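You operate a simulated robot arm through the tools that you are given. There is no shell and no other tool. Be economical: measure what you need, move in short steps, check, and stop when the job is done.

You run a simulated robot arm. Do the job below in one go: nothing can be reset, and whatever is moved stays where it is left.

JOB
Burn a clear lot mark into the pallet on the press bench.
Fine: push it home against the fence first, set the lot on its label, burn it at READY, not at WARM, and switch the heat off after.
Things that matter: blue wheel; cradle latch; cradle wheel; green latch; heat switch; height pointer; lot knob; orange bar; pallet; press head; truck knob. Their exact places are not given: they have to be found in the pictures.

Only the result counts: the job must be done as asked and must still hold three seconds after the hand-in. Knocking over, shifting, dropping, spilling or breaking anything else fails it.

ROBOT AND FRAMES
A 6-joint arm with a two-finger parallel gripper on a trunk, on a base that drives. Base frame: it is fixed to the floor where the robot stands at the start and does not move with it; the origin is under the middle of the robot, x ahead of it, y to its left, z up. Readings come in cm, degrees, newtons and seconds.
With the tool pointing down near the work surface it reaches from about 18 to 52 cm from the robot's upright axis, wherever it stands. Its first joint turns from -166.0 to 166.0 degrees. Places, roughly: blue wheel [110, 130, 70]; cradle latch [160, -30, 80]; cradle wheel [150, -40, 90]; green latch [40, 100, 60]; heat switch [50, -50, 90]; height pointer [90, -200, 20]; lot knob [60, -60, 90]; orange bar [170, 50, 70]; pallet [125, -225, 25]; press head [70, -10, 100]; truck knob [110, -340, 40]. Payload 3.43 kg.
Tool frame: the origin (TCP) lies between the finger pads and is the grasp point; the fingertips stand 3.4 cm ahead of it; z points along the fingers, y is the line along which they close. The gripper opens to 12.8 cm. The fingers are 2.4 cm wide and 1.2 cm thick; the gripper's body (4.8 by 13 cm) begins 9.6 cm behind the TCP.
Orientation is told as [roll, pitch, yaw] about the base's x, y, z axes, in that order, counted from this pose: with the fingers straight down and closing along the base's y, the tool's x points along the base's -x, its y along +y and its z along -z.

CONTROLS
- The arm moves only by the tool nudge_tool. Its argument "plan" is a list of rows, each a list of 7 numbers: the shift along the tool's x, y, z in cm, then the turn, a rotation vector about the tool's x, y, z in degrees, then the finger opening in cm, from 0 to 12.8. In form: [[x, y, z, wx, wy, wz, hand], ...]. A call has 1 to 8 rows; each row shifts and turns the commanded pose from where the row before left it, along the tool's axes as they then stand. A row lasts 0.2 s, in which the tool goes at most 5 cm and 8.6 degrees; a call with a longer step from one row to the next is refused whole, and so is a gripper value outside its range. A pose out of reach is approached as far as the arm can. The call stops where the force on the tool passes 70 N (or 10 N more than at its start, if that is more) or the arm is blocked; 0.2 s more then pass. Each finger travels about 4.5 cm/s and halts on what it meets, pressing with about 26 N; the grip force reading is that of the motor and also rises with nothing between the fingers. The clock runs only during rows and for 0.2 s after the last one: add rows that do not move to give the fingers time. The reply holds the time, the measured pose of the TCP, the force on the tool along the base axes, the opening and the grip force, in the units named above and with some noise, with the torque about the TCP (base axes, N m) and any sound that the robot's microphone picked up.
- Cameras (640 x 400 px; columns grow to the right, rows downward): "scene" is now at [0.94, 13.28, 150.27]; the picture's right is [-0.44, -0.90, 0.00], its down [-0.68, 0.34, -0.65] and it looks along [0.58, -0.29, -0.76] (base axes); focal length 290 px, centre (320, 200). "wrist" rides on the gripper at [7.6, -1.1, -16] in the tool frame; the picture's right is [0.15, 0.99, 0.00], its down [-0.88, 0.13, -0.46] and it looks along [-0.45, 0.07, 0.89] (tool axes); focal length 234 px, centre (320, 200).
- grab_frame(camera): a new picture of that camera. The clock stands still meanwhile.
- steer(legs): drives the robot by 1 to 6 legs, each [ahead, turn to the left] in cm and degrees, along the robot's own axes; the way and the turn of a leg run together, so that a leg with both is an arc; at most 150 cm and 180 degrees a leg. The arm and the cameras ride along, it lands a little off, and it stops where it bumps. It gives what a move gives.
- pan_tilt(pan, tilt): turns the head with the scene camera to pan (to the left, within 155 degrees either way) and tilt (down, from -29 to 69), counted from straight ahead of the robot. It gives what a move gives.
- locate(camera, pixels): for up to 12 pixels [column, row] of the newest picture of that camera ("zoom" is the newest enlarged one), the place [x, y, z] in the base frame of the surface seen there, good to about 0.2 cm. The clock stands still meanwhile.
- enlarge(camera, box): a new picture of the part [left, top, right, bottom] of that camera's present view, enlarged. The clock stands still meanwhile.
- close_job(): hands the job in; it is judged then, once.

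Keep the steps short. Do not move on a guess: measure, check each grasp and each placing, and mend mistakes. In all there are 80 turns and 48 pictures (those below and enlarged ones count). Leave the gripper open and the arm clear of the work at the hand-in unless told otherwise, and finish with a single line.

The tools are called by a JSON object that holds its "api" and its "payload". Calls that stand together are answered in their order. nudge_tool: Moves the arm, as the interface text tells. Its arguments: {"type":"object","properties":{"plan":{"type":"array","items":{"type":"array","items":{"type":"number"}}}},"required":["plan"]} The other tools are called the same way: steer (legs) drives the base; pan_tilt (pan, tilt) turns the head that bears the scene camera; grab_frame (camera) takes a picture; locate (camera, pixels) gives the place of the surface under pixels of a picture; enlarge (camera, box) takes an enlarged picture of a part of a camera's view; close_job () hands the job in.

At the start:

```text
clock: 0.0
eef_pos: [25.9, -26.96, 121.69]
orientation: [0.0, 0.1, -0.2]
contact_force: [-0.8, -0.5, 0.3]
ft_torque: [0.03, -0.04, -0.04]
grip_width: 12.79
gripper_force: 0.1
robot x, y, heading: [-0.36, 0.48, 0.1]
head pan, tilt: [-26.2, 49.6]
```

scene: 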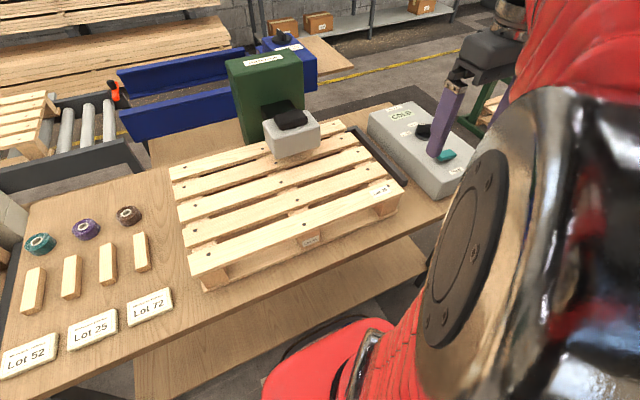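
wrist: 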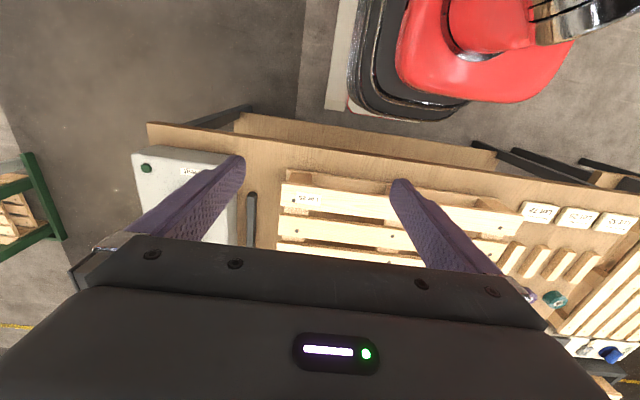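

I see the press bench with a pallet, a green press and a control box reading COLD. I'll look more closely at the box and the pallet label.

{"api": "enlarge", "payload": {"camera": "scene", "box": [340, 90, 500, 190]}}

{"api": "enlarge", "payload": {"camera": "scene", "box": [160, 40, 420, 300]}}

{"api": "locate", "payload": {"camera": "scene", "pixels": [[400, 130], [384, 190], [403, 187], [308, 241], [193, 270], [172, 175], [340, 125], [400, 175], [355, 128], [290, 140], [270, 65], [60, 230]]}}

```text
4.00 times, centred on (420, 140) of scene
```

zoom: 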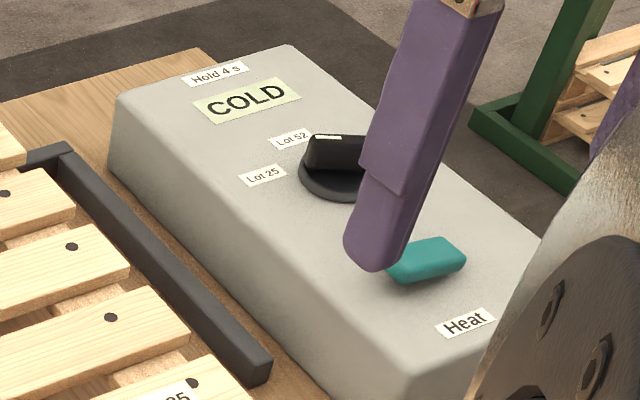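

```text
1.54 times, centred on (290, 170) of scene
```

zoom: 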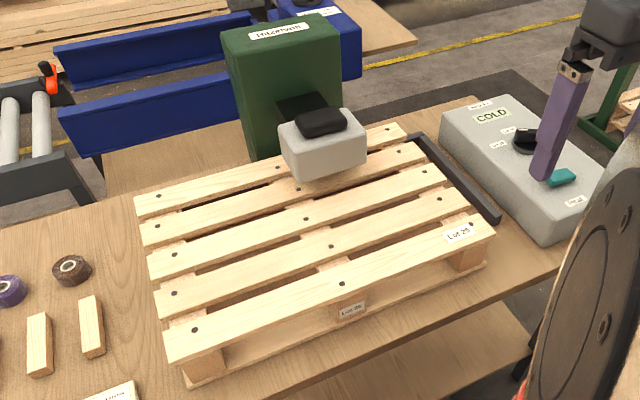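

```text
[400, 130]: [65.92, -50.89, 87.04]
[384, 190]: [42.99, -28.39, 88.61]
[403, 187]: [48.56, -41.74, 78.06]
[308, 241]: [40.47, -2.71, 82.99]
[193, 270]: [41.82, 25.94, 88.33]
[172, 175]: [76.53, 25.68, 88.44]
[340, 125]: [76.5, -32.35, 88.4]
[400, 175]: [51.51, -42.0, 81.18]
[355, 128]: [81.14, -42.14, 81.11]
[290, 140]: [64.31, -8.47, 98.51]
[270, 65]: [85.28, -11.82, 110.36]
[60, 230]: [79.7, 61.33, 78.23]
```

The label looks like Lot 25. I'll confirm it and look at the fence corner.

{"api": "enlarge", "payload": {"camera": "scene", "box": [360, 170, 424, 210]}}

{"api": "enlarge", "payload": {"camera": "scene", "box": [300, 100, 428, 200]}}

{"api": "enlarge", "payload": {"camera": "scene", "box": [220, 30, 348, 170]}}

```text
10.00 times, centred on (392, 190) of scene
```

zoom: 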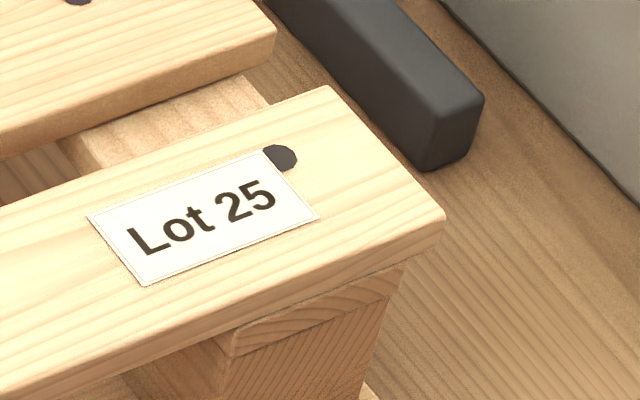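

```text
4.00 times, centred on (364, 150) of scene
```

zoom: 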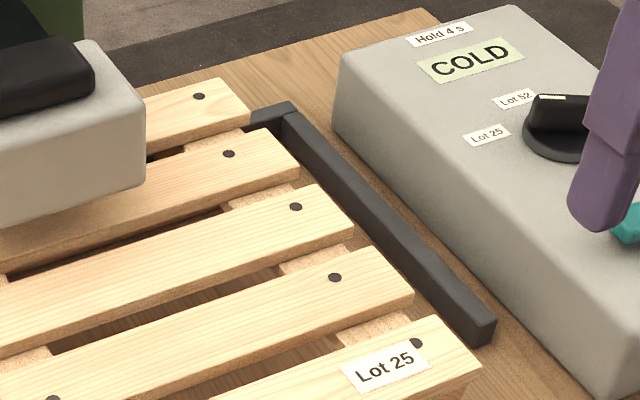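

```text
2.86 times, centred on (284, 100) of scene
```

zoom: 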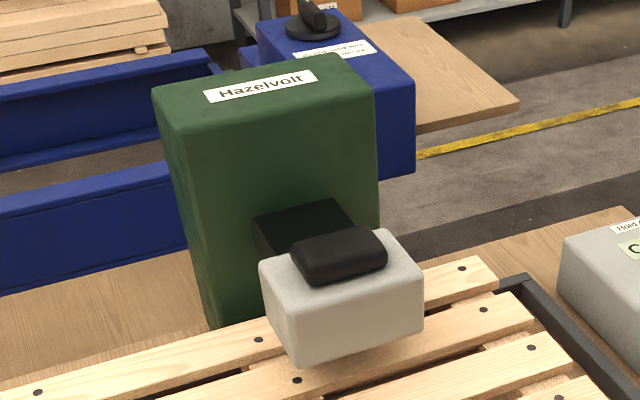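

Pallet label: Lot 25. The fence is L-shaped, with a side bar at y≈-41 and a back bar. Now I'll measure the pallet, fence, bench edge and robot footprint.

{"api": "enlarge", "payload": {"camera": "scene", "box": [280, 225, 344, 265]}}

{"api": "locate", "payload": {"camera": "scene", "pixels": [[300, 292], [134, 348], [430, 222], [347, 335], [400, 213], [404, 183], [342, 121], [358, 137], [373, 134], [371, 126], [202, 288], [456, 182]]}}

{"api": "locate", "payload": {"camera": "wrist", "pixels": [[150, 125], [300, 145], [500, 175], [636, 190], [340, 105], [345, 20], [380, 120], [455, 105], [146, 167], [251, 195], [285, 172], [520, 205]]}}

```text
10.00 times, centred on (312, 245) of scene
```

zoom: 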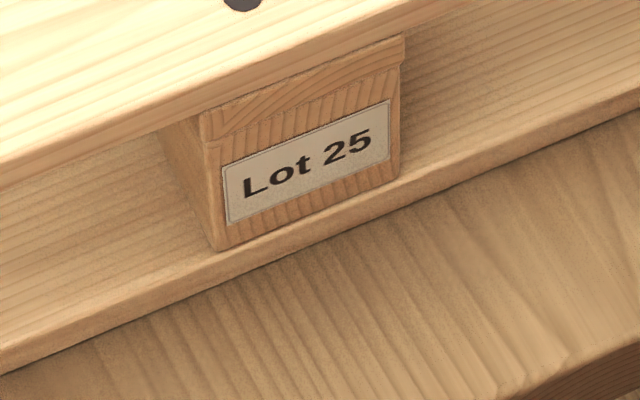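

```text
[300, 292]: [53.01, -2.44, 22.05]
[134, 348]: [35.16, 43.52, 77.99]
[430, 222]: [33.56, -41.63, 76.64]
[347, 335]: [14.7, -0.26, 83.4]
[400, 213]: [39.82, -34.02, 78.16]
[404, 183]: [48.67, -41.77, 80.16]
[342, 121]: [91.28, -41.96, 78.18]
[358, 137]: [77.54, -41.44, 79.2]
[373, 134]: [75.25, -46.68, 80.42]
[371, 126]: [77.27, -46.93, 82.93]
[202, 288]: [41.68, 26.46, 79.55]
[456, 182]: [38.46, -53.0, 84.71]
```

```text
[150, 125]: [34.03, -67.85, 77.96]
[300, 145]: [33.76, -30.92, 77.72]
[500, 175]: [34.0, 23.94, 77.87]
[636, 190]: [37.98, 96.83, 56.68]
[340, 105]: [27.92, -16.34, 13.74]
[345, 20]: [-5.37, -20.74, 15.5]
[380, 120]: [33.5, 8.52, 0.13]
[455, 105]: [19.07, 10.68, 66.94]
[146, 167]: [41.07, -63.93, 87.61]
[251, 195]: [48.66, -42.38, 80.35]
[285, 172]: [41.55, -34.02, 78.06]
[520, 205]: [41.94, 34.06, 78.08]
```

The bench's front edge is at x≈33.5, z 78, and the robot's nose is at x≈28 low down. Before driving I'll check the under-bench space and the floor to the left.

{"api": "pan_tilt", "payload": {"pan": 25, "tilt": 66}}

{"api": "grab_frame", "payload": {"camera": "scene"}}

{"api": "enlarge", "payload": {"camera": "wrist", "box": [120, 60, 640, 320]}}

```text
clock: 1.2
eef_pos: [25.86, -26.96, 121.75]
orientation: [0.0, 0.1, -0.2]
contact_force: [0.1, -0.8, -0.1]
ft_torque: [0.02, 0.0, 0.0]
grip_width: 12.79
gripper_force: 0.0
robot x, y, heading: [0.01, 0.31, -0.0]
head pan, tilt: [25.0, 66.0]
```

```text
39 pictures are left
```

scene: 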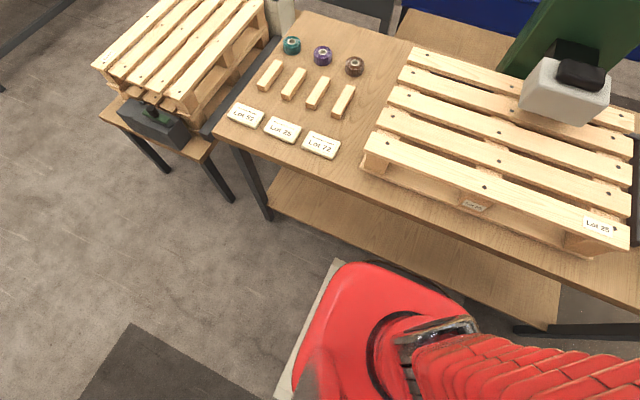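

```text
1.23 times, centred on (380, 190) of wrist
```

zoom: 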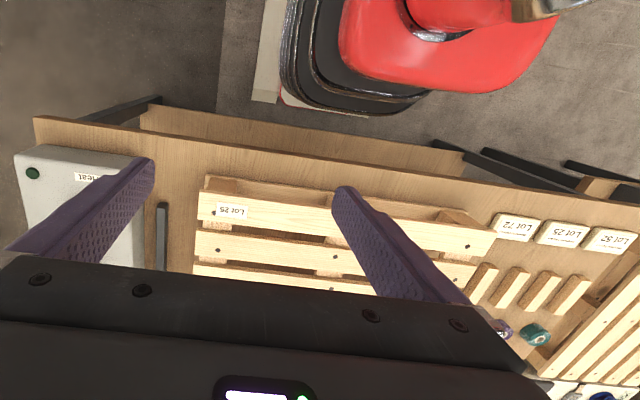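

I'll measure the shelf edge, the legs, the base outline and the press handle.

{"api": "locate", "payload": {"camera": "scene", "pixels": [[272, 205], [480, 307], [555, 328], [350, 263], [330, 265], [465, 300], [265, 215], [580, 70], [565, 100], [340, 300], [590, 335], [550, 105]]}}

{"api": "locate", "payload": {"camera": "scene", "pixels": [[375, 152], [363, 172], [412, 50], [365, 160], [340, 103], [355, 68], [332, 145], [600, 75], [555, 65], [638, 170], [565, 250], [385, 140]]}}

```text
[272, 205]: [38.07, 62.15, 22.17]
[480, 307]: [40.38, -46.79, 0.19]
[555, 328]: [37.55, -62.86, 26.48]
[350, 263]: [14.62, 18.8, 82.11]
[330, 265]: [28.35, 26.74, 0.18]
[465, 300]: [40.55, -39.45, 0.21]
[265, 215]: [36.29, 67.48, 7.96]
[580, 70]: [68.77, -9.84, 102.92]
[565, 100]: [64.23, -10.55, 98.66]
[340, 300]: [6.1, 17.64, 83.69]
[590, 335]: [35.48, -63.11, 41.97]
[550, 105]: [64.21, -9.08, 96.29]
```

```text
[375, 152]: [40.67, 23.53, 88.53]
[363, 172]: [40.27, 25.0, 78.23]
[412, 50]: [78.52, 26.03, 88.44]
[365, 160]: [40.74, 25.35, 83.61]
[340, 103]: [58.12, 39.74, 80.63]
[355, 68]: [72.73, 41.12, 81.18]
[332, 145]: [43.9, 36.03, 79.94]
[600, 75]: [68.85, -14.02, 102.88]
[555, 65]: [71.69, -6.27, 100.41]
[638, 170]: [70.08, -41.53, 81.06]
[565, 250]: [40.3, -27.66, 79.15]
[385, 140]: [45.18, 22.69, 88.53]
```

The bench legs are at y≈+65 and -63, and the shelf front is at x≈38. I'll move the robot left to about (10, 20) so I can push the pallet's left end.

{"api": "steer", "payload": {"legs": [[0, 90], [20, 0], [0, -90], [9, 0]]}}

{"api": "pan_tilt", "payload": {"pan": -20, "tilt": 55}}

{"api": "grab_frame", "payload": {"camera": "scene"}}

```text
clock: 12.1
eef_pos: [36.98, 15.15, 121.77]
orientation: [-0.1, -0.1, 37.8]
contact_force: [-0.3, -0.8, -0.4]
ft_torque: [0.01, -0.03, 0.01]
grip_width: 12.81
gripper_force: 0.1
robot x, y, heading: [-2.59, 23.37, 44.9]
head pan, tilt: [25.0, 66.0]
stopped in leg 3: the robot was blocked; the commanded pose is now the measured one
```

```text
clock: 13.2
eef_pos: [36.95, 15.19, 121.74]
orientation: [0.0, -0.1, 38.0]
contact_force: [0.2, -0.3, 0.6]
ft_torque: [-0.01, -0.02, -0.01]
grip_width: 12.8
gripper_force: 0.0
robot x, y, heading: [-2.75, 23.8, 44.5]
head pan, tilt: [-20.0, 55.0]
```

```text
37 pictures are left
```

scene: 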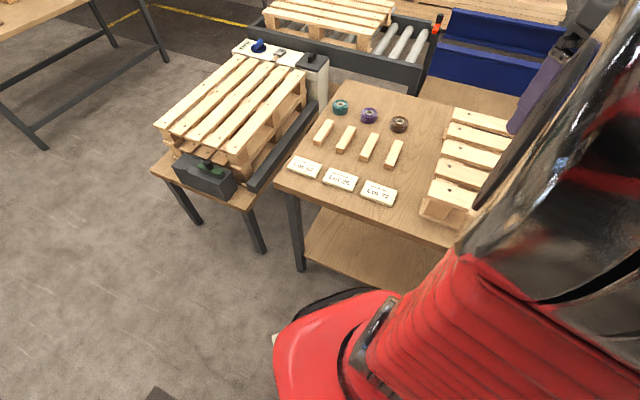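

The base was blocked while turning, probably a base corner at the shelf. I'll back off along this heading, straighten up, then approach gently.

{"api": "steer", "payload": {"legs": [[-14, 0], [0, -44.5], [18, 0]]}}

{"api": "pan_tilt", "payload": {"pan": -20, "tilt": 60}}

{"api": "grab_frame", "payload": {"camera": "scene"}}

```text
clock: 19.1
eef_pos: [27.67, -20.03, 121.71]
orientation: [0.0, 0.1, -6.7]
contact_force: [0.0, 0.7, -0.4]
ft_torque: [0.03, -0.03, 0.02]
grip_width: 12.82
gripper_force: 0.1
robot x, y, heading: [5.27, 13.7, -0.3]
head pan, tilt: [-20.0, 55.0]
```

```text
clock: 19.7
eef_pos: [27.73, -20.0, 121.77]
orientation: [-0.2, 0.0, -6.7]
contact_force: [0.6, 0.2, -0.4]
ft_torque: [0.02, 0.02, -0.02]
grip_width: 12.82
gripper_force: 0.0
robot x, y, heading: [5.84, 13.98, -0.2]
head pan, tilt: [-20.0, 60.0]
```

```text
36 pictures are left
```

scene: 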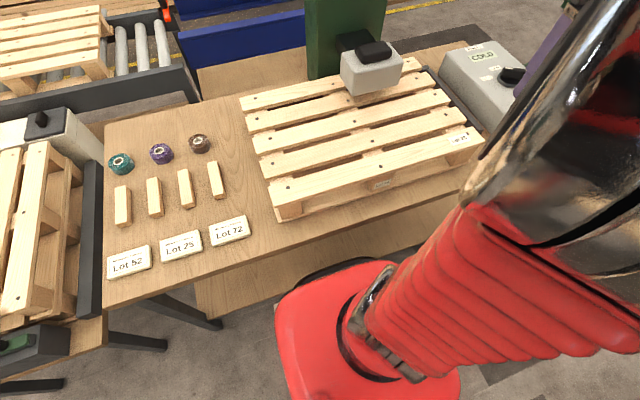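

Now at (5.8, 14) with a straight heading. I'll re-measure the pallet and the fence, with zooms.

{"api": "locate", "payload": {"camera": "scene", "pixels": [[242, 97], [277, 215], [246, 103], [274, 203], [483, 150], [415, 62], [215, 165], [230, 240], [440, 84], [425, 66], [120, 290], [370, 52]]}}

{"api": "enlarge", "payload": {"camera": "scene", "box": [330, 30, 490, 130]}}

```text
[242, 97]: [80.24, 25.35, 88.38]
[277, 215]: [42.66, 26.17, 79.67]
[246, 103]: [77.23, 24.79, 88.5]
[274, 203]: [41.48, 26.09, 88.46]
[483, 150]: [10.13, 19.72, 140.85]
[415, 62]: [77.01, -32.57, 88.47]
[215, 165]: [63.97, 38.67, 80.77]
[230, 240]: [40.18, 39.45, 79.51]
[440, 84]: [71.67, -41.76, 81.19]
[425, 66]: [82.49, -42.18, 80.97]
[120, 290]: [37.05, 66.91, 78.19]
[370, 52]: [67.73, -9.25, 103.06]
```

```text
4.00 times, centred on (410, 80) of scene
```

zoom: 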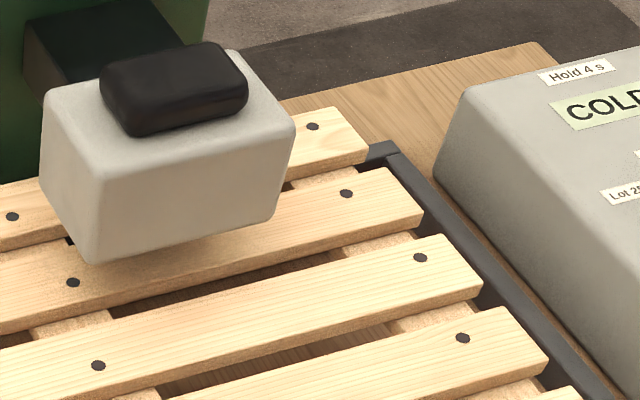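

{"api": "locate", "payload": {"camera": "zoom", "pixels": [[362, 148], [338, 112], [420, 208], [375, 150], [385, 145], [395, 152], [400, 190], [420, 185], [100, 245], [175, 125], [175, 60], [240, 85]]}}

```text
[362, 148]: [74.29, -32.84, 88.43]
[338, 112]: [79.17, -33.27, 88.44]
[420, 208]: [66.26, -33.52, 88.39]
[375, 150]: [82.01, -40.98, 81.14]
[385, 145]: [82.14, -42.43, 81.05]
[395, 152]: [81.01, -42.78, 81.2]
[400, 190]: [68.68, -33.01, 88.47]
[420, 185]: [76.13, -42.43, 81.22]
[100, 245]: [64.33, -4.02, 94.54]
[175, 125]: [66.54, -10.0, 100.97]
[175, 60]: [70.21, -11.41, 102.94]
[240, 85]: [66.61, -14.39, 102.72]
```

The pallet spans x 41.5–80 and y -33.3–26. The fence's inner faces are at about y=-41 and x≈81.5, so it needs roughly 7.5 cm in -y and 1.5 cm in +x. I'll inch forward 4 cm for reach, then bring the arm left over the clear area with the fingers closed.

{"api": "steer", "payload": {"legs": [[4, 0]]}}

{"api": "nudge_tool", "payload": {"plan": [[0, 0, 0, 0, 0, 6.7, 8], [0, 4.9, 0, 0, 0, 0, 4], [0, 4.9, 0, 0, 0, 0, 0], [0, 4.9, 0, 0, 0, 0, 0], [0, 4.9, 0, 0, 0, 0, 0], [0, 4.9, 0, 0, 0, 0, 0], [0, 4.9, 0, 0, 0, 0, 0], [0, 4.9, 0, 0, 0, 0, 0]]}}

```text
clock: 20.5
eef_pos: [28.32, -20.08, 121.88]
orientation: [0.0, -0.1, -6.7]
contact_force: [-0.4, -0.1, 0.6]
ft_torque: [-0.02, -0.01, 0.03]
grip_width: 12.78
gripper_force: 0.0
robot x, y, heading: [6.07, 13.88, -0.4]
head pan, tilt: [-20.0, 60.0]
stopped in leg 1: the robot was blocked; the commanded pose is now the measured one
```

```text
clock: 22.3
eef_pos: [36.14, 13.23, 121.84]
orientation: [-0.1, -0.1, -13.4]
contact_force: [-0.8, 0.6, -0.6]
ft_torque: [-0.03, 0.0, 0.01]
grip_width: 0.0
gripper_force: 25.7
robot x, y, heading: [5.91, 14.1, -0.4]
head pan, tilt: [-20.0, 60.0]
```

The base is blocked at x≈6, so that's the forward limit. Next I'll straighten the yaw, move to about (56, 33), and tilt the fingers forward for reach.

{"api": "nudge_tool", "payload": {"plan": [[0, 0, 0, 0, 0, -8.0, 0], [0, 0, 0, 0, 0, -5.4, 0], [-3, 3.9, 0, 0, -7, 0, 0], [-3, 3.9, 0, 0, -7, 0, 0], [-3, 3.9, 0, 0, -6, 0, 0], [-3, 3.9, 1, 0, 0, 0, 0], [-3, 3.9, 2, 0, 0, 0, 0], [-2, 0, 4, 0, 0, 0, 0]]}}

```text
refused: row 6 steps farther than a row can; nothing moved
```

{"api": "nudge_tool", "payload": {"plan": [[0, 0, 0, 0, 0, -8.0, 0], [0, 0, 0, 0, 0, -5.4, 0], [-3, 3.8, 0, 0, -7, 0, 0], [-3, 3.8, 0, 0, -7, 0, 0], [-3, 3.8, 0, 0, -6, 0, 0], [-3, 3.8, 1, 0, 0, 0, 0], [-2, 3.8, 2, 0, 0, 0, 0], [-2, 0, 4, 0, 0, 0, 0]]}}

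```text
clock: 24.1
eef_pos: [54.14, 32.22, 118.68]
orientation: [-0.1, -20.0, 0.0]
contact_force: [-1.0, 0.2, -0.1]
ft_torque: [0.0, 0.0, -0.01]
grip_width: 0.0
gripper_force: 26.4
robot x, y, heading: [5.89, 13.83, -0.5]
head pan, tilt: [-20.0, 60.0]
```

Pose is good. Now down to z≈87 at x≈58, beside the left end of the middle board, with y held at about 33.

{"api": "nudge_tool", "payload": {"plan": [[1, 0.1, 4.42, 0, 0, 0, 0], [1, 0.1, 4.42, 0, 0, 0, 0], [1, 0.1, 4.42, 0, 0, 0, 0], [1, 0.1, 4.42, 0, 0, 0, 0], [1, 0.1, 4.42, 0, 0, 0, 0], [1, 0.1, 4.42, 0, 0, 0, 0], [1, 0.1, 4.42, 0, 0, 0, 0]]}}

{"api": "grab_frame", "payload": {"camera": "scene"}}

```text
clock: 25.7
eef_pos: [58.03, 32.98, 87.14]
orientation: [0.0, -19.9, -0.1]
contact_force: [-0.2, -0.1, -0.4]
ft_torque: [0.0, -0.01, 0.02]
grip_width: 0.03
gripper_force: 26.4
robot x, y, heading: [6.05, 13.87, -0.5]
head pan, tilt: [-20.0, 60.0]
```

```text
34 pictures are left
```

scene: 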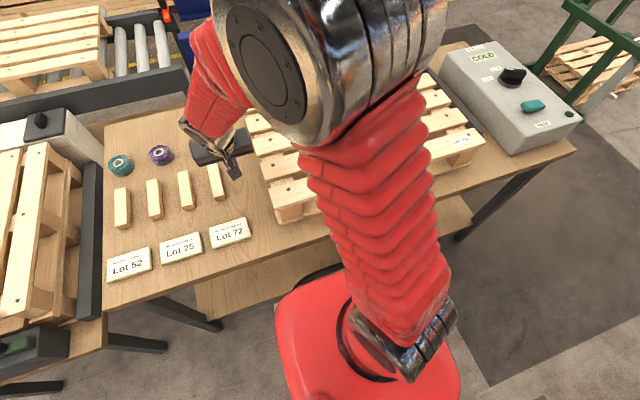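

The tool stands beside the pallet end. Pushing slowly in -y, watching the force.

{"api": "nudge_tool", "payload": {"plan": [[0, -2, 0, 0, 0, 0, 0], [0, -2, 0, 0, 0, 0, 0], [0, -1.5, 0, 0, 0, 0, 0], [0, -1, 0, 0, 0, 0, 0], [0, -1, 0, 0, 0, 0, 0]]}}

{"api": "grab_frame", "payload": {"camera": "wrist"}}

```text
clock: 26.9
eef_pos: [58.07, 25.44, 87.19]
orientation: [0.0, -20.0, 0.0]
contact_force: [-0.2, 3.5, 1.3]
ft_torque: [-0.05, 0.01, 0.0]
grip_width: 0.0
gripper_force: 25.9
robot x, y, heading: [6.12, 14.12, -0.3]
head pan, tilt: [-20.0, 60.0]
```

```text
33 pictures are left
```

wrist: 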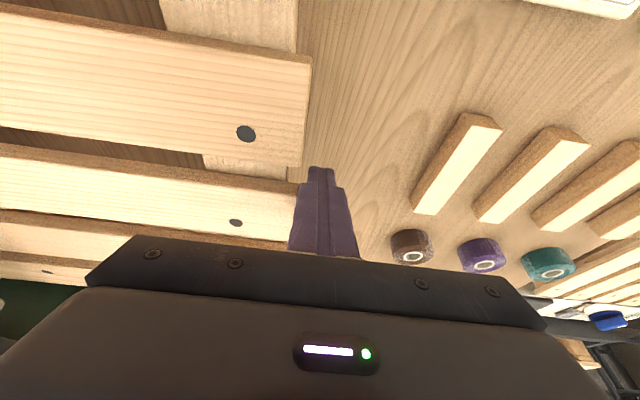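

The finger touches the board end and the pallet slides with only a few newtons. I'll keep pushing in small steps until the force rises at the fence.

{"api": "nudge_tool", "payload": {"plan": [[0, -1, 0, 0, 0, 0, 0], [0, -1, 0, 0, 0, 0, 0], [0, -1, 0, 0, 0, 0, 0], [0, -1, 0, 0, 0, 0, 0], [0, -0.7, 0, 0, 0, 0, 0], [0, -0.5, 0, 0, 0, 0, 0]]}}

{"api": "nudge_tool", "payload": {"plan": [[0, -0.4, 0, 0, 0, 0, 0], [0, -0.4, 0, 0, 0, 0, 0], [0, 0, 0, 0, 0, 0, 0]]}}

```text
clock: 28.3
eef_pos: [58.13, 20.29, 87.35]
orientation: [0.0, -20.0, 0.1]
contact_force: [-1.0, 4.3, 0.7]
ft_torque: [-0.05, 0.03, -0.01]
grip_width: 0.0
gripper_force: 26.0
robot x, y, heading: [5.91, 13.89, -0.0]
head pan, tilt: [-20.0, 60.0]
```

```text
clock: 29.1
eef_pos: [58.01, 19.78, 87.29]
orientation: [0.0, -20.0, 0.0]
contact_force: [-11.1, 52.7, 5.7]
ft_torque: [-0.58, -0.08, -0.36]
grip_width: 0.01
gripper_force: 25.8
robot x, y, heading: [5.7, 13.94, -0.2]
head pan, tilt: [-20.0, 60.0]
```

Force jumped to 53 N, so the pallet is against the side bar. I'll back off, lift, untilt and go to the front for the +x push.

{"api": "nudge_tool", "payload": {"plan": [[0, 2, 0, 0, 0, 0, 0], [0, 2, 0, 0, 0, 0, 0], [-1.6, 0, -4.4, 0, 0, 0, 0], [-1.6, 0, -4.4, 0, 0, 0, 0], [-1.6, 0, -4.4, 0, 0, 0, 0], [0, 0, 0, 0, 7, 0, 0], [0, 0, 0, 0, 7, 0, 0], [0, 0, 0, 0, 6, 0, 0]]}}

{"api": "nudge_tool", "payload": {"plan": [[4.7, 0, 0, 0, 0, 0, 0], [4.7, 0, 0, 0, 0, 0, 0], [4.7, 0, 0, 0, 0, 0, 0], [4.7, 0, 0, 0, 0, 0, 0], [2.8, -4, 0, 0, 0, 0, 0], [0, -4.9, 0, 0, 0, 0, 0], [0, -4.9, 0, 0, 0, 0, 0], [0, -4.9, 0, 0, 0, 0, 0]]}}

{"api": "grab_frame", "payload": {"camera": "scene"}}

```text
clock: 30.9
eef_pos: [58.04, 23.4, 101.24]
orientation: [0.0, 0.1, -0.1]
contact_force: [-0.7, 0.1, 0.1]
ft_torque: [-0.03, -0.02, 0.0]
grip_width: 0.02
gripper_force: 25.6
robot x, y, heading: [5.71, 13.68, -0.2]
head pan, tilt: [-20.0, 60.0]
```

```text
clock: 32.7
eef_pos: [36.61, 4.66, 101.29]
orientation: [0.0, 0.0, 0.0]
contact_force: [0.7, 0.0, 0.0]
ft_torque: [0.0, 0.03, -0.03]
grip_width: 0.03
gripper_force: 25.9
robot x, y, heading: [5.94, 14.25, -0.4]
head pan, tilt: [-20.0, 60.0]
```

```text
32 pictures are left
```

scene: 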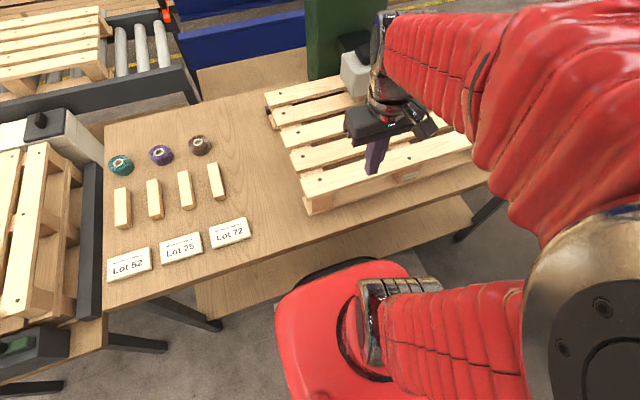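

Pallet has shifted right as intended. Now to y≈-11.5, then lower to z≈87 in front of the pallet.

{"api": "nudge_tool", "payload": {"plan": [[0, -4.9, 0, 0, 0, 0, 0], [0, -4.9, 0, 0, 0, 0, 0], [0, -4.9, 0, 0, 0, 0, 0], [0, -1.5, 0, 0, 0, 0, 0], [0, 0, 4.8, 0, 0, 0, 0], [0, 0, 4.8, 0, 0, 0, 0], [0, 0, 4.6, 0, 0, 0, 0]]}}

{"api": "nudge_tool", "payload": {"plan": [[-1.5, 0, 0, 0, 0, 0, 0], [-1, 0, 0, 0, 0, 0, 0], [-1, 0, 0, 0, 0, 0, 0], [-1, 0, 0, 0, 0, 0, 0], [0, 0, 0, 0, 0, 0, 0]]}}

```text
clock: 34.3
eef_pos: [36.52, -11.5, 87.2]
orientation: [0.0, 0.0, 0.0]
contact_force: [0.1, -0.3, 0.1]
ft_torque: [-0.03, 0.02, 0.02]
grip_width: 0.0
gripper_force: 26.1
robot x, y, heading: [5.95, 13.88, -0.4]
head pan, tilt: [-20.0, 60.0]
```

```text
clock: 35.4
eef_pos: [39.88, -11.17, 86.96]
orientation: [0.6, 1.3, -0.1]
contact_force: [-17.0, -1.5, 6.4]
ft_torque: [0.0, -0.34, -0.15]
grip_width: 0.0
gripper_force: 26.2
robot x, y, heading: [5.88, 13.82, -0.5]
head pan, tilt: [-20.0, 60.0]
stopped in row 5: the force on the tool passed its limit at 83 N (the readings are from after the stop); the commanded pose is now the measured one
```

The force peaked at 83 N, so the pallet is stopped, presumably at the back bar. I'll back off, lift and swing the arm aside to verify.

{"api": "nudge_tool", "payload": {"plan": [[2, 0, 0, 0, 0, 0, 0], [1.5, 0, 0, 0, 0, 0, 0], [0, 0, -4.9, 0, 0, 0, 0], [0, 0, -4.9, 0, 0, 0, 0], [0, 0, -4.9, 0, 0, 0, 0], [0, 4.9, -1, 0, 0, 0, 0], [0, 4.9, -1, 0, 0, 0, 0], [0, 4.9, -1, 0, 0, 0, 0]]}}

{"api": "nudge_tool", "payload": {"plan": [[0, 4.9, 0, 0, 0, 0, 0], [0, 4.9, 0, 0, 0, 0, 0], [0, 4.9, 0, 0, 0, 0, 0], [0, 4.9, 0, 0, 0, 0, 0], [0, 4.9, 0, 0, 0, 0, 0], [0, 4.9, 0, 0, 0, 0, 0]]}}

{"api": "grab_frame", "payload": {"camera": "scene"}}

```text
clock: 37.2
eef_pos: [36.93, 3.46, 104.83]
orientation: [0.6, 1.1, -0.2]
contact_force: [0.0, 0.2, 0.2]
ft_torque: [0.02, 0.03, 0.02]
grip_width: 0.02
gripper_force: 26.3
robot x, y, heading: [6.24, 13.89, -0.3]
head pan, tilt: [-20.0, 60.0]
```

```text
clock: 38.6
eef_pos: [36.8, 32.83, 105.19]
orientation: [0.4, 1.2, -0.1]
contact_force: [-0.6, 0.2, -0.4]
ft_torque: [-0.04, -0.04, -0.01]
grip_width: 0.01
gripper_force: 25.5
robot x, y, heading: [5.82, 14.23, -0.4]
head pan, tilt: [-20.0, 60.0]
```

```text
31 pictures are left
```

scene: 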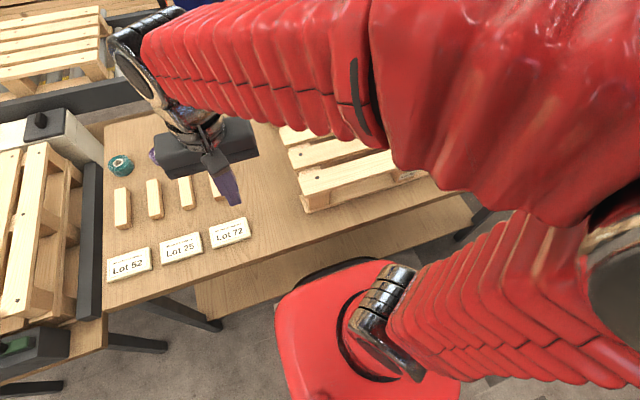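

The arm hides the pallet. Before relocating I'll measure the base's side extent, to decide whether standing sideways gets closer to the bench.

{"api": "locate", "payload": {"camera": "scene", "pixels": [[277, 330], [284, 370], [300, 385], [345, 268], [310, 285], [272, 340], [285, 395], [303, 190], [304, 210], [310, 208], [280, 300], [330, 262]]}}

```text
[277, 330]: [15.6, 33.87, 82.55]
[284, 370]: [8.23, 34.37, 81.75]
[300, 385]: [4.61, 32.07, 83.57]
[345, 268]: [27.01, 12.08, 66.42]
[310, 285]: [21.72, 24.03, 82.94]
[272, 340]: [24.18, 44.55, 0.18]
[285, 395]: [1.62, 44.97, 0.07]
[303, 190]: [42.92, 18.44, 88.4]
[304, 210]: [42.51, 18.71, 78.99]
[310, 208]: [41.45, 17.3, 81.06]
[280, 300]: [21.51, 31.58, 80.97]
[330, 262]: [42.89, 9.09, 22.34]
```

The robot is nearly square, about 28–30 cm ahead of its axis and 24 cm to each side. Standing sideways lets me slide along the bench, so I'll back off, turn right 90°, and come alongside with shallow arcs.

{"api": "steer", "payload": {"legs": [[-18, 0], [0, -90], [39, 30], [39, -30]]}}

{"api": "pan_tilt", "payload": {"pan": 90, "tilt": 50}}

{"api": "grab_frame", "payload": {"camera": "scene"}}

```text
clock: 49.6
eef_pos: [31.4, -48.91, 104.9]
orientation: [0.5, 1.7, -65.1]
contact_force: [0.1, -0.7, -0.2]
ft_torque: [-0.02, -0.02, 0.01]
grip_width: 0.0
gripper_force: 25.5
robot x, y, heading: [-0.18, -28.49, -60.8]
head pan, tilt: [-20.0, 60.0]
stopped in leg 4: the robot was blocked; the commanded pose is now the measured one
```

```text
clock: 51.5
eef_pos: [31.3, -49.0, 104.77]
orientation: [0.5, 1.7, -65.2]
contact_force: [0.0, 1.1, -0.8]
ft_torque: [-0.01, -0.01, -0.01]
grip_width: 0.04
gripper_force: 26.3
robot x, y, heading: [-0.51, -28.18, -60.7]
head pan, tilt: [90.0, 50.0]
```

```text
30 pictures are left
```

scene: 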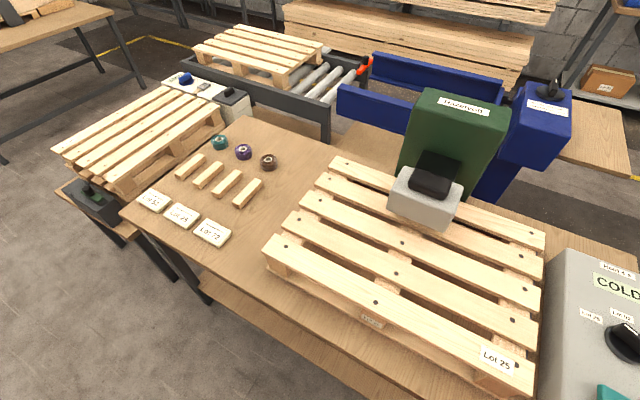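

The bench blocked the curve, and from the numbers the base's side needs about 25 cm. I'll back off, square to -90°, reverse along the bench, and merge with a longer, shallower S-curve.

{"api": "steer", "payload": {"legs": [[-12, 0], [0, -29.2], [-38, 0], [55, 15], [55, -15]]}}

{"api": "enlarge", "payload": {"camera": "scene", "box": [0, 0, 640, 400]}}

```text
clock: 64.7
eef_pos: [26.58, -121.31, 104.81]
orientation: [0.5, 1.6, -93.9]
contact_force: [0.3, 0.5, 0.3]
ft_torque: [0.0, 0.01, 0.03]
grip_width: 0.03
gripper_force: 25.7
robot x, y, heading: [9.33, -88.37, -89.6]
head pan, tilt: [90.0, 50.0]
```

```text
1.00 times, centred on (320, 200) of scene (not enlarged: the box is as wide or as high as the picture)
```

zoom: 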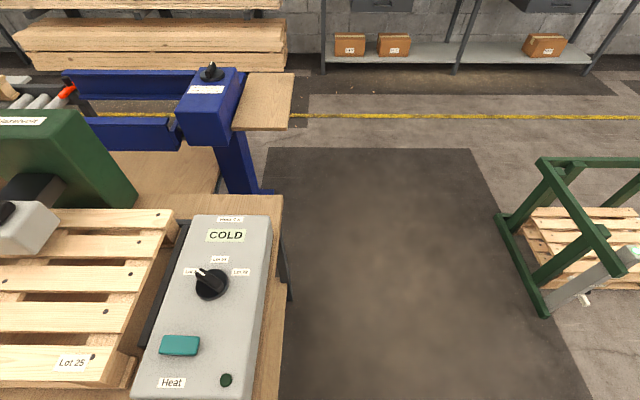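

I'm now alongside at x≈9.3 with a clear view of the box. Zooming in on it and on the fence corner.

{"api": "enlarge", "payload": {"camera": "scene", "box": [120, 200, 290, 400]}}

{"api": "locate", "payload": {"camera": "zoom", "pixels": [[280, 250], [243, 230], [300, 255], [285, 200], [160, 460], [230, 460], [190, 440], [190, 480], [200, 300], [330, 570], [440, 210], [330, 95]]}}

{"api": "locate", "payload": {"camera": "scene", "pixels": [[174, 211], [172, 220], [180, 230], [184, 222], [165, 240], [145, 300], [152, 320], [211, 284], [198, 271], [211, 296], [178, 346], [228, 243]]}}

```text
2.00 times, centred on (205, 300) of scene
```

zoom: 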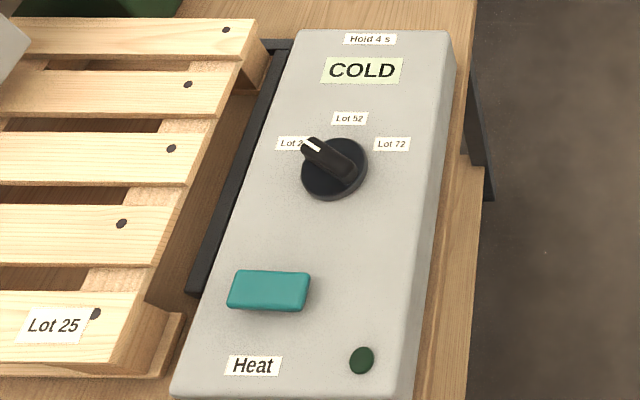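

```text
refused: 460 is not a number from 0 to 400
```

```text
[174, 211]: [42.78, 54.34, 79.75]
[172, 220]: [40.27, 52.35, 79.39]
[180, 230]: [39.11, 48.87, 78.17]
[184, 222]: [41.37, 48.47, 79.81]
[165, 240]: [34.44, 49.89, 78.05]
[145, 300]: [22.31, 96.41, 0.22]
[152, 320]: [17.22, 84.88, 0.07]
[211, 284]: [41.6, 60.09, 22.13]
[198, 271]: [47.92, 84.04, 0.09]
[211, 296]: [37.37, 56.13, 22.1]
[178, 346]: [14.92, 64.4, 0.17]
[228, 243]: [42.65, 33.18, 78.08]
```

{"api": "locate", "payload": {"camera": "zoom", "pixels": [[338, 165], [312, 145], [348, 182], [270, 282], [238, 290], [305, 290], [270, 302], [200, 285], [272, 50], [286, 40], [235, 390], [360, 360]]}}

{"api": "locate", "payload": {"camera": "zoom", "pixels": [[292, 143], [350, 118], [392, 143], [252, 25], [239, 75], [208, 140], [170, 215], [137, 300], [228, 180], [178, 320], [183, 318], [262, 42]]}}

{"api": "enlarge", "payload": {"camera": "scene", "box": [180, 250, 260, 300]}}

```text
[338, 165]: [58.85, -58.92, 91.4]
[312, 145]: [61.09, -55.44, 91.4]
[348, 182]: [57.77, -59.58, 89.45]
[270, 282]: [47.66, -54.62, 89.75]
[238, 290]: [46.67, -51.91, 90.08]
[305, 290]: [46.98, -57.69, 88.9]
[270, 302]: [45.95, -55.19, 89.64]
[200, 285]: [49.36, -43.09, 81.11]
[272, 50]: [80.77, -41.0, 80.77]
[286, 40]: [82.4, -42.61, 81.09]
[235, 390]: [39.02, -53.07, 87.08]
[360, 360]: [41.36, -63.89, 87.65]
```

```text
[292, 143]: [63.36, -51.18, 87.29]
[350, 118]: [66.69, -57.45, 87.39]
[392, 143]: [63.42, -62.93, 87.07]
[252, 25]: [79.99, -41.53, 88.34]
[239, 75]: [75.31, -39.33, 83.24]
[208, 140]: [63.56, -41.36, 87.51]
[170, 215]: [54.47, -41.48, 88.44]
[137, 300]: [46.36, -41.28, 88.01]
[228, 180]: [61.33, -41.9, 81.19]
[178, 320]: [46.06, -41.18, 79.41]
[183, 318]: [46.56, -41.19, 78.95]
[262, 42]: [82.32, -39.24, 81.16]
```

```text
8.00 times, centred on (220, 275) of scene
```

zoom: 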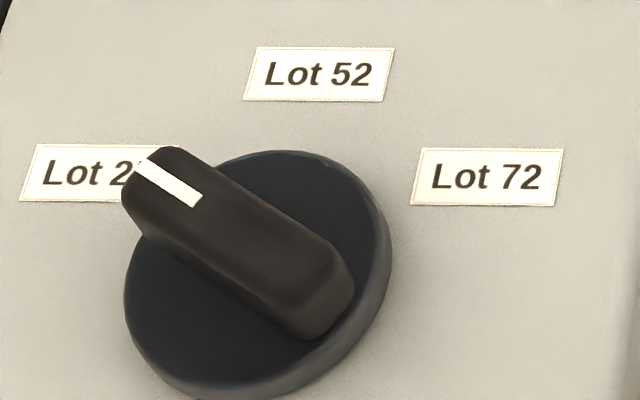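

The pallet sits on the side bar (both at y≈-41.3). I'll measure the knob pointer direction precisely.

{"api": "locate", "payload": {"camera": "zoom", "pixels": [[142, 165], [198, 202], [155, 152], [330, 262], [215, 220], [270, 250], [310, 280], [125, 280], [280, 155], [385, 240], [240, 385], [160, 185]]}}

```text
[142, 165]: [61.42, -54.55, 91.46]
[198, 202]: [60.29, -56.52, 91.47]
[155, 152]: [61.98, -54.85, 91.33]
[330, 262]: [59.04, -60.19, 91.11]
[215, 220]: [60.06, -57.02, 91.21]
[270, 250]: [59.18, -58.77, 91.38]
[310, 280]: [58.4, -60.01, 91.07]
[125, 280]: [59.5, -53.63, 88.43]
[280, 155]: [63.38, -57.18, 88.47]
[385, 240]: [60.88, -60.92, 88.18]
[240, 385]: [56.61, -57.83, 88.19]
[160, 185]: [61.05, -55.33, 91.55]
```

The pointer is at 60° from the knob centre (60, -57.2) and the Lot 25 label is at 60.7°, so the knob is already on Lot 25 and I'll leave it. Next: slide back to y≈-25, where both the switch and the press handle are within reach.

{"api": "steer", "payload": {"legs": [[-63, 0]]}}

{"api": "pan_tilt", "payload": {"pan": 90, "tilt": 52}}

{"api": "grab_frame", "payload": {"camera": "scene"}}

```text
clock: 69.2
eef_pos: [26.07, -57.67, 105.02]
orientation: [0.4, 1.8, -93.7]
contact_force: [0.5, 0.0, -0.5]
ft_torque: [0.01, 0.0, 0.0]
grip_width: 0.01
gripper_force: 26.1
robot x, y, heading: [8.51, -24.26, -89.5]
head pan, tilt: [90.0, 50.0]
```

```text
clock: 69.8
eef_pos: [26.28, -57.73, 104.96]
orientation: [0.5, 1.6, -93.7]
contact_force: [0.0, -0.1, -0.7]
ft_torque: [0.01, 0.02, -0.01]
grip_width: 0.01
gripper_force: 26.2
robot x, y, heading: [8.66, -24.47, -89.0]
head pan, tilt: [90.0, 52.0]
```

```text
26 pictures are left
```

scene: 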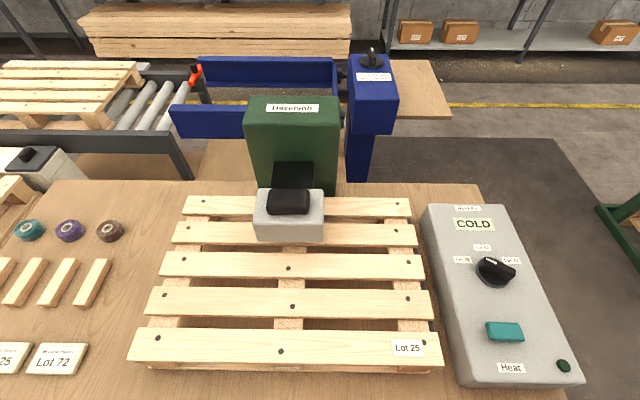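

Excellent view. Checking the back edge of the pallet against the back bar, and the handle and head.

{"api": "enlarge", "payload": {"camera": "scene", "box": [376, 180, 440, 220]}}

{"api": "locate", "payload": {"camera": "scene", "pixels": [[190, 198], [300, 197], [409, 199], [195, 197], [405, 198], [288, 196], [288, 210], [270, 200], [308, 200], [290, 238], [258, 215], [321, 216]]}}

{"api": "locate", "payload": {"camera": "zoom", "pixels": [[330, 190], [335, 178], [345, 190], [350, 200], [360, 210], [370, 230], [320, 180], [335, 300], [300, 178], [380, 260], [150, 175], [345, 170]]}}

```text
10.00 times, centred on (408, 200) of scene
```

zoom: 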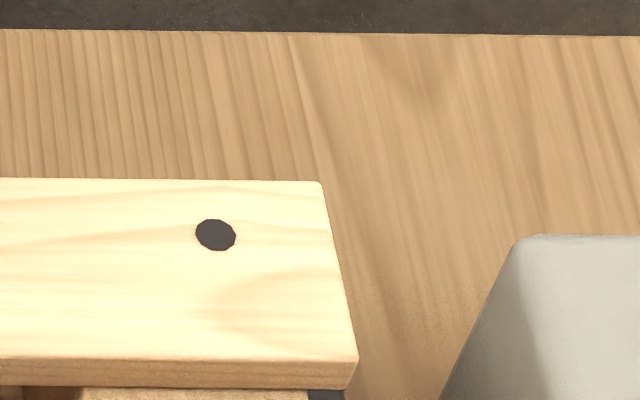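

```text
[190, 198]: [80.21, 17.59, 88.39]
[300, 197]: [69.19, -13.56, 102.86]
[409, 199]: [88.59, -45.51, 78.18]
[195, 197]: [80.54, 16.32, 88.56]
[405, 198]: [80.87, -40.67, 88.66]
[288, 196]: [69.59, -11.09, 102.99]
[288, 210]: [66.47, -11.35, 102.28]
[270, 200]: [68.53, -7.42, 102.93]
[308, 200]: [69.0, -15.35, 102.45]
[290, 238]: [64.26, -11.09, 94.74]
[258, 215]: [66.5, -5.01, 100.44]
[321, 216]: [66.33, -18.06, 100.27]
```

```text
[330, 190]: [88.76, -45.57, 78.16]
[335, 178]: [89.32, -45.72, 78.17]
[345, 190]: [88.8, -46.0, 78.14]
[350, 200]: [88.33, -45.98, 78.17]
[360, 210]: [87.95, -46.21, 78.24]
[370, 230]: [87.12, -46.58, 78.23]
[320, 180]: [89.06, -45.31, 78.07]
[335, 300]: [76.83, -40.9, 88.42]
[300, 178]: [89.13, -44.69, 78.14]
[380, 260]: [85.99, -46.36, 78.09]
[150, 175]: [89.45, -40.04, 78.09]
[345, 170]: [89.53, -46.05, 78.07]
```

The pallet's back edge is at x≈80.9, where the bar's inner face is, and it sits square and home. Next I'll turn the wrist to yaw 0 and rise, then test-hover above the press handle (top at (68.5, -11.3, 103)) before using the heat.

{"api": "nudge_tool", "payload": {"plan": [[0, 0, -1, 0, 0, -8.5, 0], [0, 0, -1, 0, 0, -8.5, 0], [0, 0, -1, 0, 0, -8.5, 0], [0, 0, -1, 0, 0, -8.5, 0], [0, 0, -1, 0, 0, -8.5, 0], [0, 0, -1, 0, 0, -8.5, 0], [0, 0, -1, 0, 0, -8.5, 0], [0, 0, -1, 0, 0, -8.5, 0]]}}

{"api": "nudge_tool", "payload": {"plan": [[0, 0, 0, 0, 0, -8.5, 0], [0, 0, 0, 0, 0, -8.5, 0], [0, 0, 0, 0, 0, -8.5, 0]]}}

{"api": "locate", "payload": {"camera": "scene", "pixels": [[140, 355], [430, 357], [186, 212], [412, 214], [435, 345], [135, 358]]}}

```text
clock: 71.6
eef_pos: [26.22, -58.03, 112.93]
orientation: [1.7, 0.2, -25.5]
contact_force: [0.5, -0.8, -1.2]
ft_torque: [-0.03, 0.01, -0.02]
grip_width: 0.03
gripper_force: 25.5
robot x, y, heading: [8.74, -24.75, -89.5]
head pan, tilt: [90.0, 52.0]
```

```text
clock: 72.4
eef_pos: [26.17, -58.13, 112.97]
orientation: [1.8, -0.6, -0.2]
contact_force: [-0.4, 0.0, -0.8]
ft_torque: [-0.01, 0.01, -0.04]
grip_width: 0.0
gripper_force: 25.7
robot x, y, heading: [8.92, -24.29, -89.5]
head pan, tilt: [90.0, 52.0]
```

```text
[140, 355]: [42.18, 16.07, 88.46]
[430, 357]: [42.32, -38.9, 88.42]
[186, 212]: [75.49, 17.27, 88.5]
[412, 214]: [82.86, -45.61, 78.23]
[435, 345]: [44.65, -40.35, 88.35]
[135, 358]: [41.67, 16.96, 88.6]
```

The pallet is square. Swinging the arm left towards the handle at z≈113 while tilting 40° forward.

{"api": "nudge_tool", "payload": {"plan": [[0, 4.9, 0, 1.8, -5, 0, 0], [0, 4.9, 0, 0, -5, 0, 0], [0, 4.9, 0, 0, -5, 0, 0], [0, 4.9, 0, 0, -5, 0, 0], [0, 4.9, 0, 0, -5, 0, 0], [0, 4.9, 0, 0, -5, 0, 0], [0, 4.9, 0, 0, -5, 0, 0], [0, 4.9, 0, 0, -5, 0, 0]]}}

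```text
clock: 74.4
eef_pos: [21.31, -41.92, 113.0]
orientation: [-24.5, -33.3, -33.4]
contact_force: [-0.2, -0.1, 0.0]
ft_torque: [0.02, -0.04, -0.02]
grip_width: 0.0
gripper_force: 26.0
out of reach, approached as far as the arm can: row 8
robot x, y, heading: [8.85, -24.23, -89.7]
head pan, tilt: [90.0, 52.0]
stopped in row 8: the arm was blocked; the commanded pose is now the measured one
```

I passed too close to the robot's axis and the wrist was twisted. I'll move outwards in +x first, then turn to the wanted 40° tilt.

{"api": "nudge_tool", "payload": {"plan": [[-3.01, 2.63, 0.45, 0, 0, 0, 0], [-3.01, 2.63, 0.45, 0, 0, 0, 0], [-3.01, 2.63, 0.45, 0, 0, 0, 0], [-3.01, 2.63, 0.45, 0, 0, 0, 0], [-3.01, 2.63, 0.45, 0, 0, 0, 0]]}}

{"api": "nudge_tool", "payload": {"plan": [[0, 0, 0, -6.28, -1.76, -3.62, 0], [0, 0, 0, -6.28, -1.76, -3.62, 0], [0, 0, 0, -6.28, -1.76, -3.62, 0], [0, 0, 0, -6.28, -1.76, -3.62, 0], [0, 0, 0, -6.28, -1.76, -3.62, 0], [0, 0, 0, -6.28, -1.76, -3.62, 0], [0, 0, 0, -6.28, -1.76, -3.62, 0]]}}

```text
clock: 75.6
eef_pos: [41.39, -41.83, 114.93]
orientation: [-24.5, -33.2, -33.4]
contact_force: [0.7, -1.5, -0.5]
ft_torque: [0.01, 0.0, -0.03]
grip_width: 0.02
gripper_force: 25.8
robot x, y, heading: [8.77, -24.28, -89.4]
head pan, tilt: [90.0, 52.0]
```

```text
clock: 77.2
eef_pos: [41.34, -41.81, 114.97]
orientation: [0.2, -40.0, 0.0]
contact_force: [0.5, 0.5, 1.2]
ft_torque: [0.01, 0.04, -0.01]
grip_width: 0.02
gripper_force: 26.1
robot x, y, heading: [8.56, -24.67, -89.4]
head pan, tilt: [90.0, 52.0]
```

Orientation is fixed. Now to a hover with the fingertip at about (67.5, -11.3, 107), just above the handle.

{"api": "nudge_tool", "payload": {"plan": [[-1.86, 3.8, 2.45, 0, 0, 0, 0], [-1.86, 3.8, 2.45, 0, 0, 0, 0], [-1.86, 3.8, 2.45, 0, 0, 0, 0], [-1.86, 3.8, 2.45, 0, 0, 0, 0], [-1.86, 3.8, 2.45, 0, 0, 0, 0], [-1.86, 3.8, 2.45, 0, 0, 0, 0], [-1.86, 3.8, 2.45, 0, 0, 0, 0], [-1.86, 3.8, 2.45, 0, 0, 0, 0]]}}

{"api": "grab_frame", "payload": {"camera": "wrist"}}

```text
clock: 78.8
eef_pos: [61.25, -25.87, 115.18]
orientation: [1.6, -45.1, -11.5]
contact_force: [0.9, 0.8, -0.7]
ft_torque: [-0.03, 0.03, 0.02]
grip_width: 0.01
gripper_force: 26.5
robot x, y, heading: [9.18, -24.38, -89.4]
head pan, tilt: [90.0, 52.0]
stopped in row 8: the arm was blocked; the commanded pose is now the measured one
```

```text
24 pictures are left
```

wrist: 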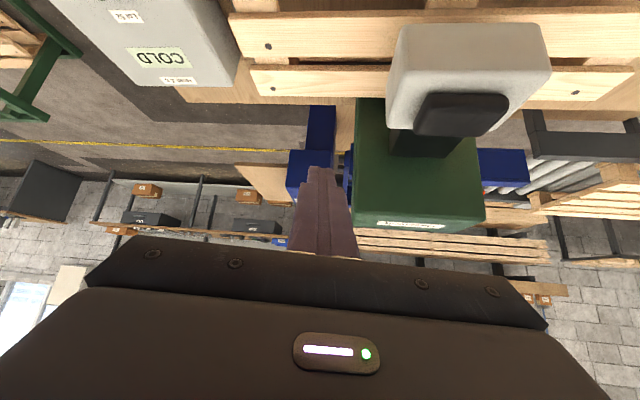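

The arm got blocked at (61, -26, 115). I'll look at its posture with the scene camera.

{"api": "grab_frame", "payload": {"camera": "scene"}}

```text
23 pictures are left
```

scene: 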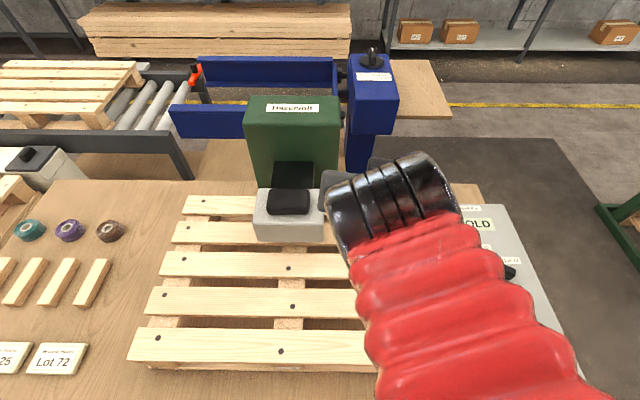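

Looks like a reach limit at this height. A flatter tool, about 60° tilt, brings the wrist lower and closer. I'll rotate in place first, then move to the hover.

{"api": "nudge_tool", "payload": {"plan": [[0, 0, 0, -2.7, -5, -2.7, 0], [0, 0, 0, -2.7, -5, -2.7, 0], [0, 0, 0, -2.7, -5, -2.7, 0], [0, 0, 0, 0, 0, 0, 0]]}}

```text
clock: 79.8
eef_pos: [61.21, -25.87, 115.18]
orientation: [-0.8, -60.3, 1.6]
contact_force: [0.9, 0.8, -0.4]
ft_torque: [0.02, -0.02, 0.0]
grip_width: 0.01
gripper_force: 26.5
robot x, y, heading: [8.9, -24.27, -89.3]
head pan, tilt: [90.0, 52.0]
```

{"api": "nudge_tool", "payload": {"plan": [[0.87, 3.65, 1.74, 0, 0, 0, 0], [0.87, 3.65, 1.74, 0, 0, 0, 0], [0.87, 3.65, 1.74, 0, 0, 0, 0], [0.87, 3.65, 1.74, 0, 0, 0, 0], [0, 0, 0, 0, 0, 0, 0]]}}

{"api": "grab_frame", "payload": {"camera": "wrist"}}

```text
clock: 80.6
eef_pos: [63.28, -26.86, 111.31]
orientation: [2.2, -55.8, -12.8]
contact_force: [-0.3, -0.5, 0.6]
ft_torque: [0.02, -0.01, -0.02]
grip_width: 0.0
gripper_force: 26.4
out of reach, approached as far as the arm can: row 1
robot x, y, heading: [9.22, -24.6, -89.4]
head pan, tilt: [90.0, 52.0]
stopped in row 4: the arm was blocked; the commanded pose is now the measured one
```

```text
22 pictures are left
```

wrist: 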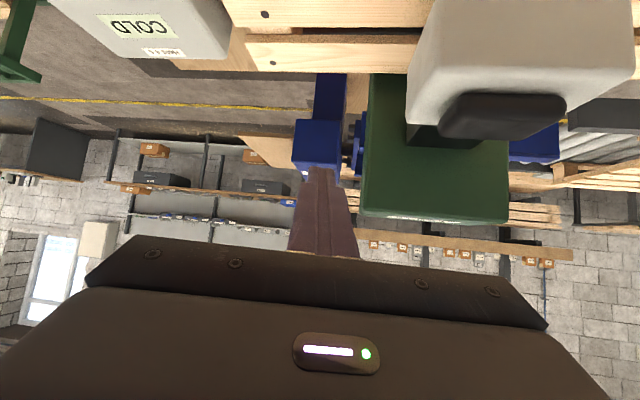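

The arm won't go further left. The head mast stands on the robot's left, so the arm can't work there. I'll park with the right side to the bench instead. First I retract the arm and set it upright.

{"api": "nudge_tool", "payload": {"plan": [[1.27, -3.27, -2.78, 0, 0, 0, 0], [1.27, -3.27, -2.78, 0, 0, 0, 0], [1.27, -3.27, -2.78, 0, 0, 0, 0], [1.27, -3.27, -2.78, 0, 0, 0, 0], [1.27, -3.27, -2.78, 0, 0, 0, 0], [1.27, -3.27, -2.78, 0, 0, 0, 0]]}}

{"api": "nudge_tool", "payload": {"plan": [[0, 0, 0, 0, 7, 0, 0], [0, 0, 0, 0, 7, 0, 0], [0, 0, 0, 0, 7, 0, 0], [0, 0, 0, 0, 7, 0, 0], [0, 0, 0, 0, 7, 0, 0], [0, 0, 0, 0, 7, 0, 0], [0, 0, 0, 0, 7, 0, 0], [0, 0, 0, 0, 7, 0, 0]]}}

```text
clock: 82.0
eef_pos: [41.75, -42.62, 114.0]
orientation: [2.4, -56.0, -12.9]
contact_force: [-0.8, 0.4, 0.7]
ft_torque: [0.01, -0.01, 0.0]
grip_width: 0.0
gripper_force: 26.2
robot x, y, heading: [8.9, -24.69, -89.5]
head pan, tilt: [90.0, 52.0]
```

```text
clock: 83.8
eef_pos: [41.56, -42.65, 114.06]
orientation: [1.2, 0.2, -11.0]
contact_force: [-0.2, -0.3, -0.2]
ft_torque: [0.04, 0.02, 0.02]
grip_width: 0.03
gripper_force: 25.9
robot x, y, heading: [8.57, -24.84, -89.3]
head pan, tilt: [90.0, 52.0]
```

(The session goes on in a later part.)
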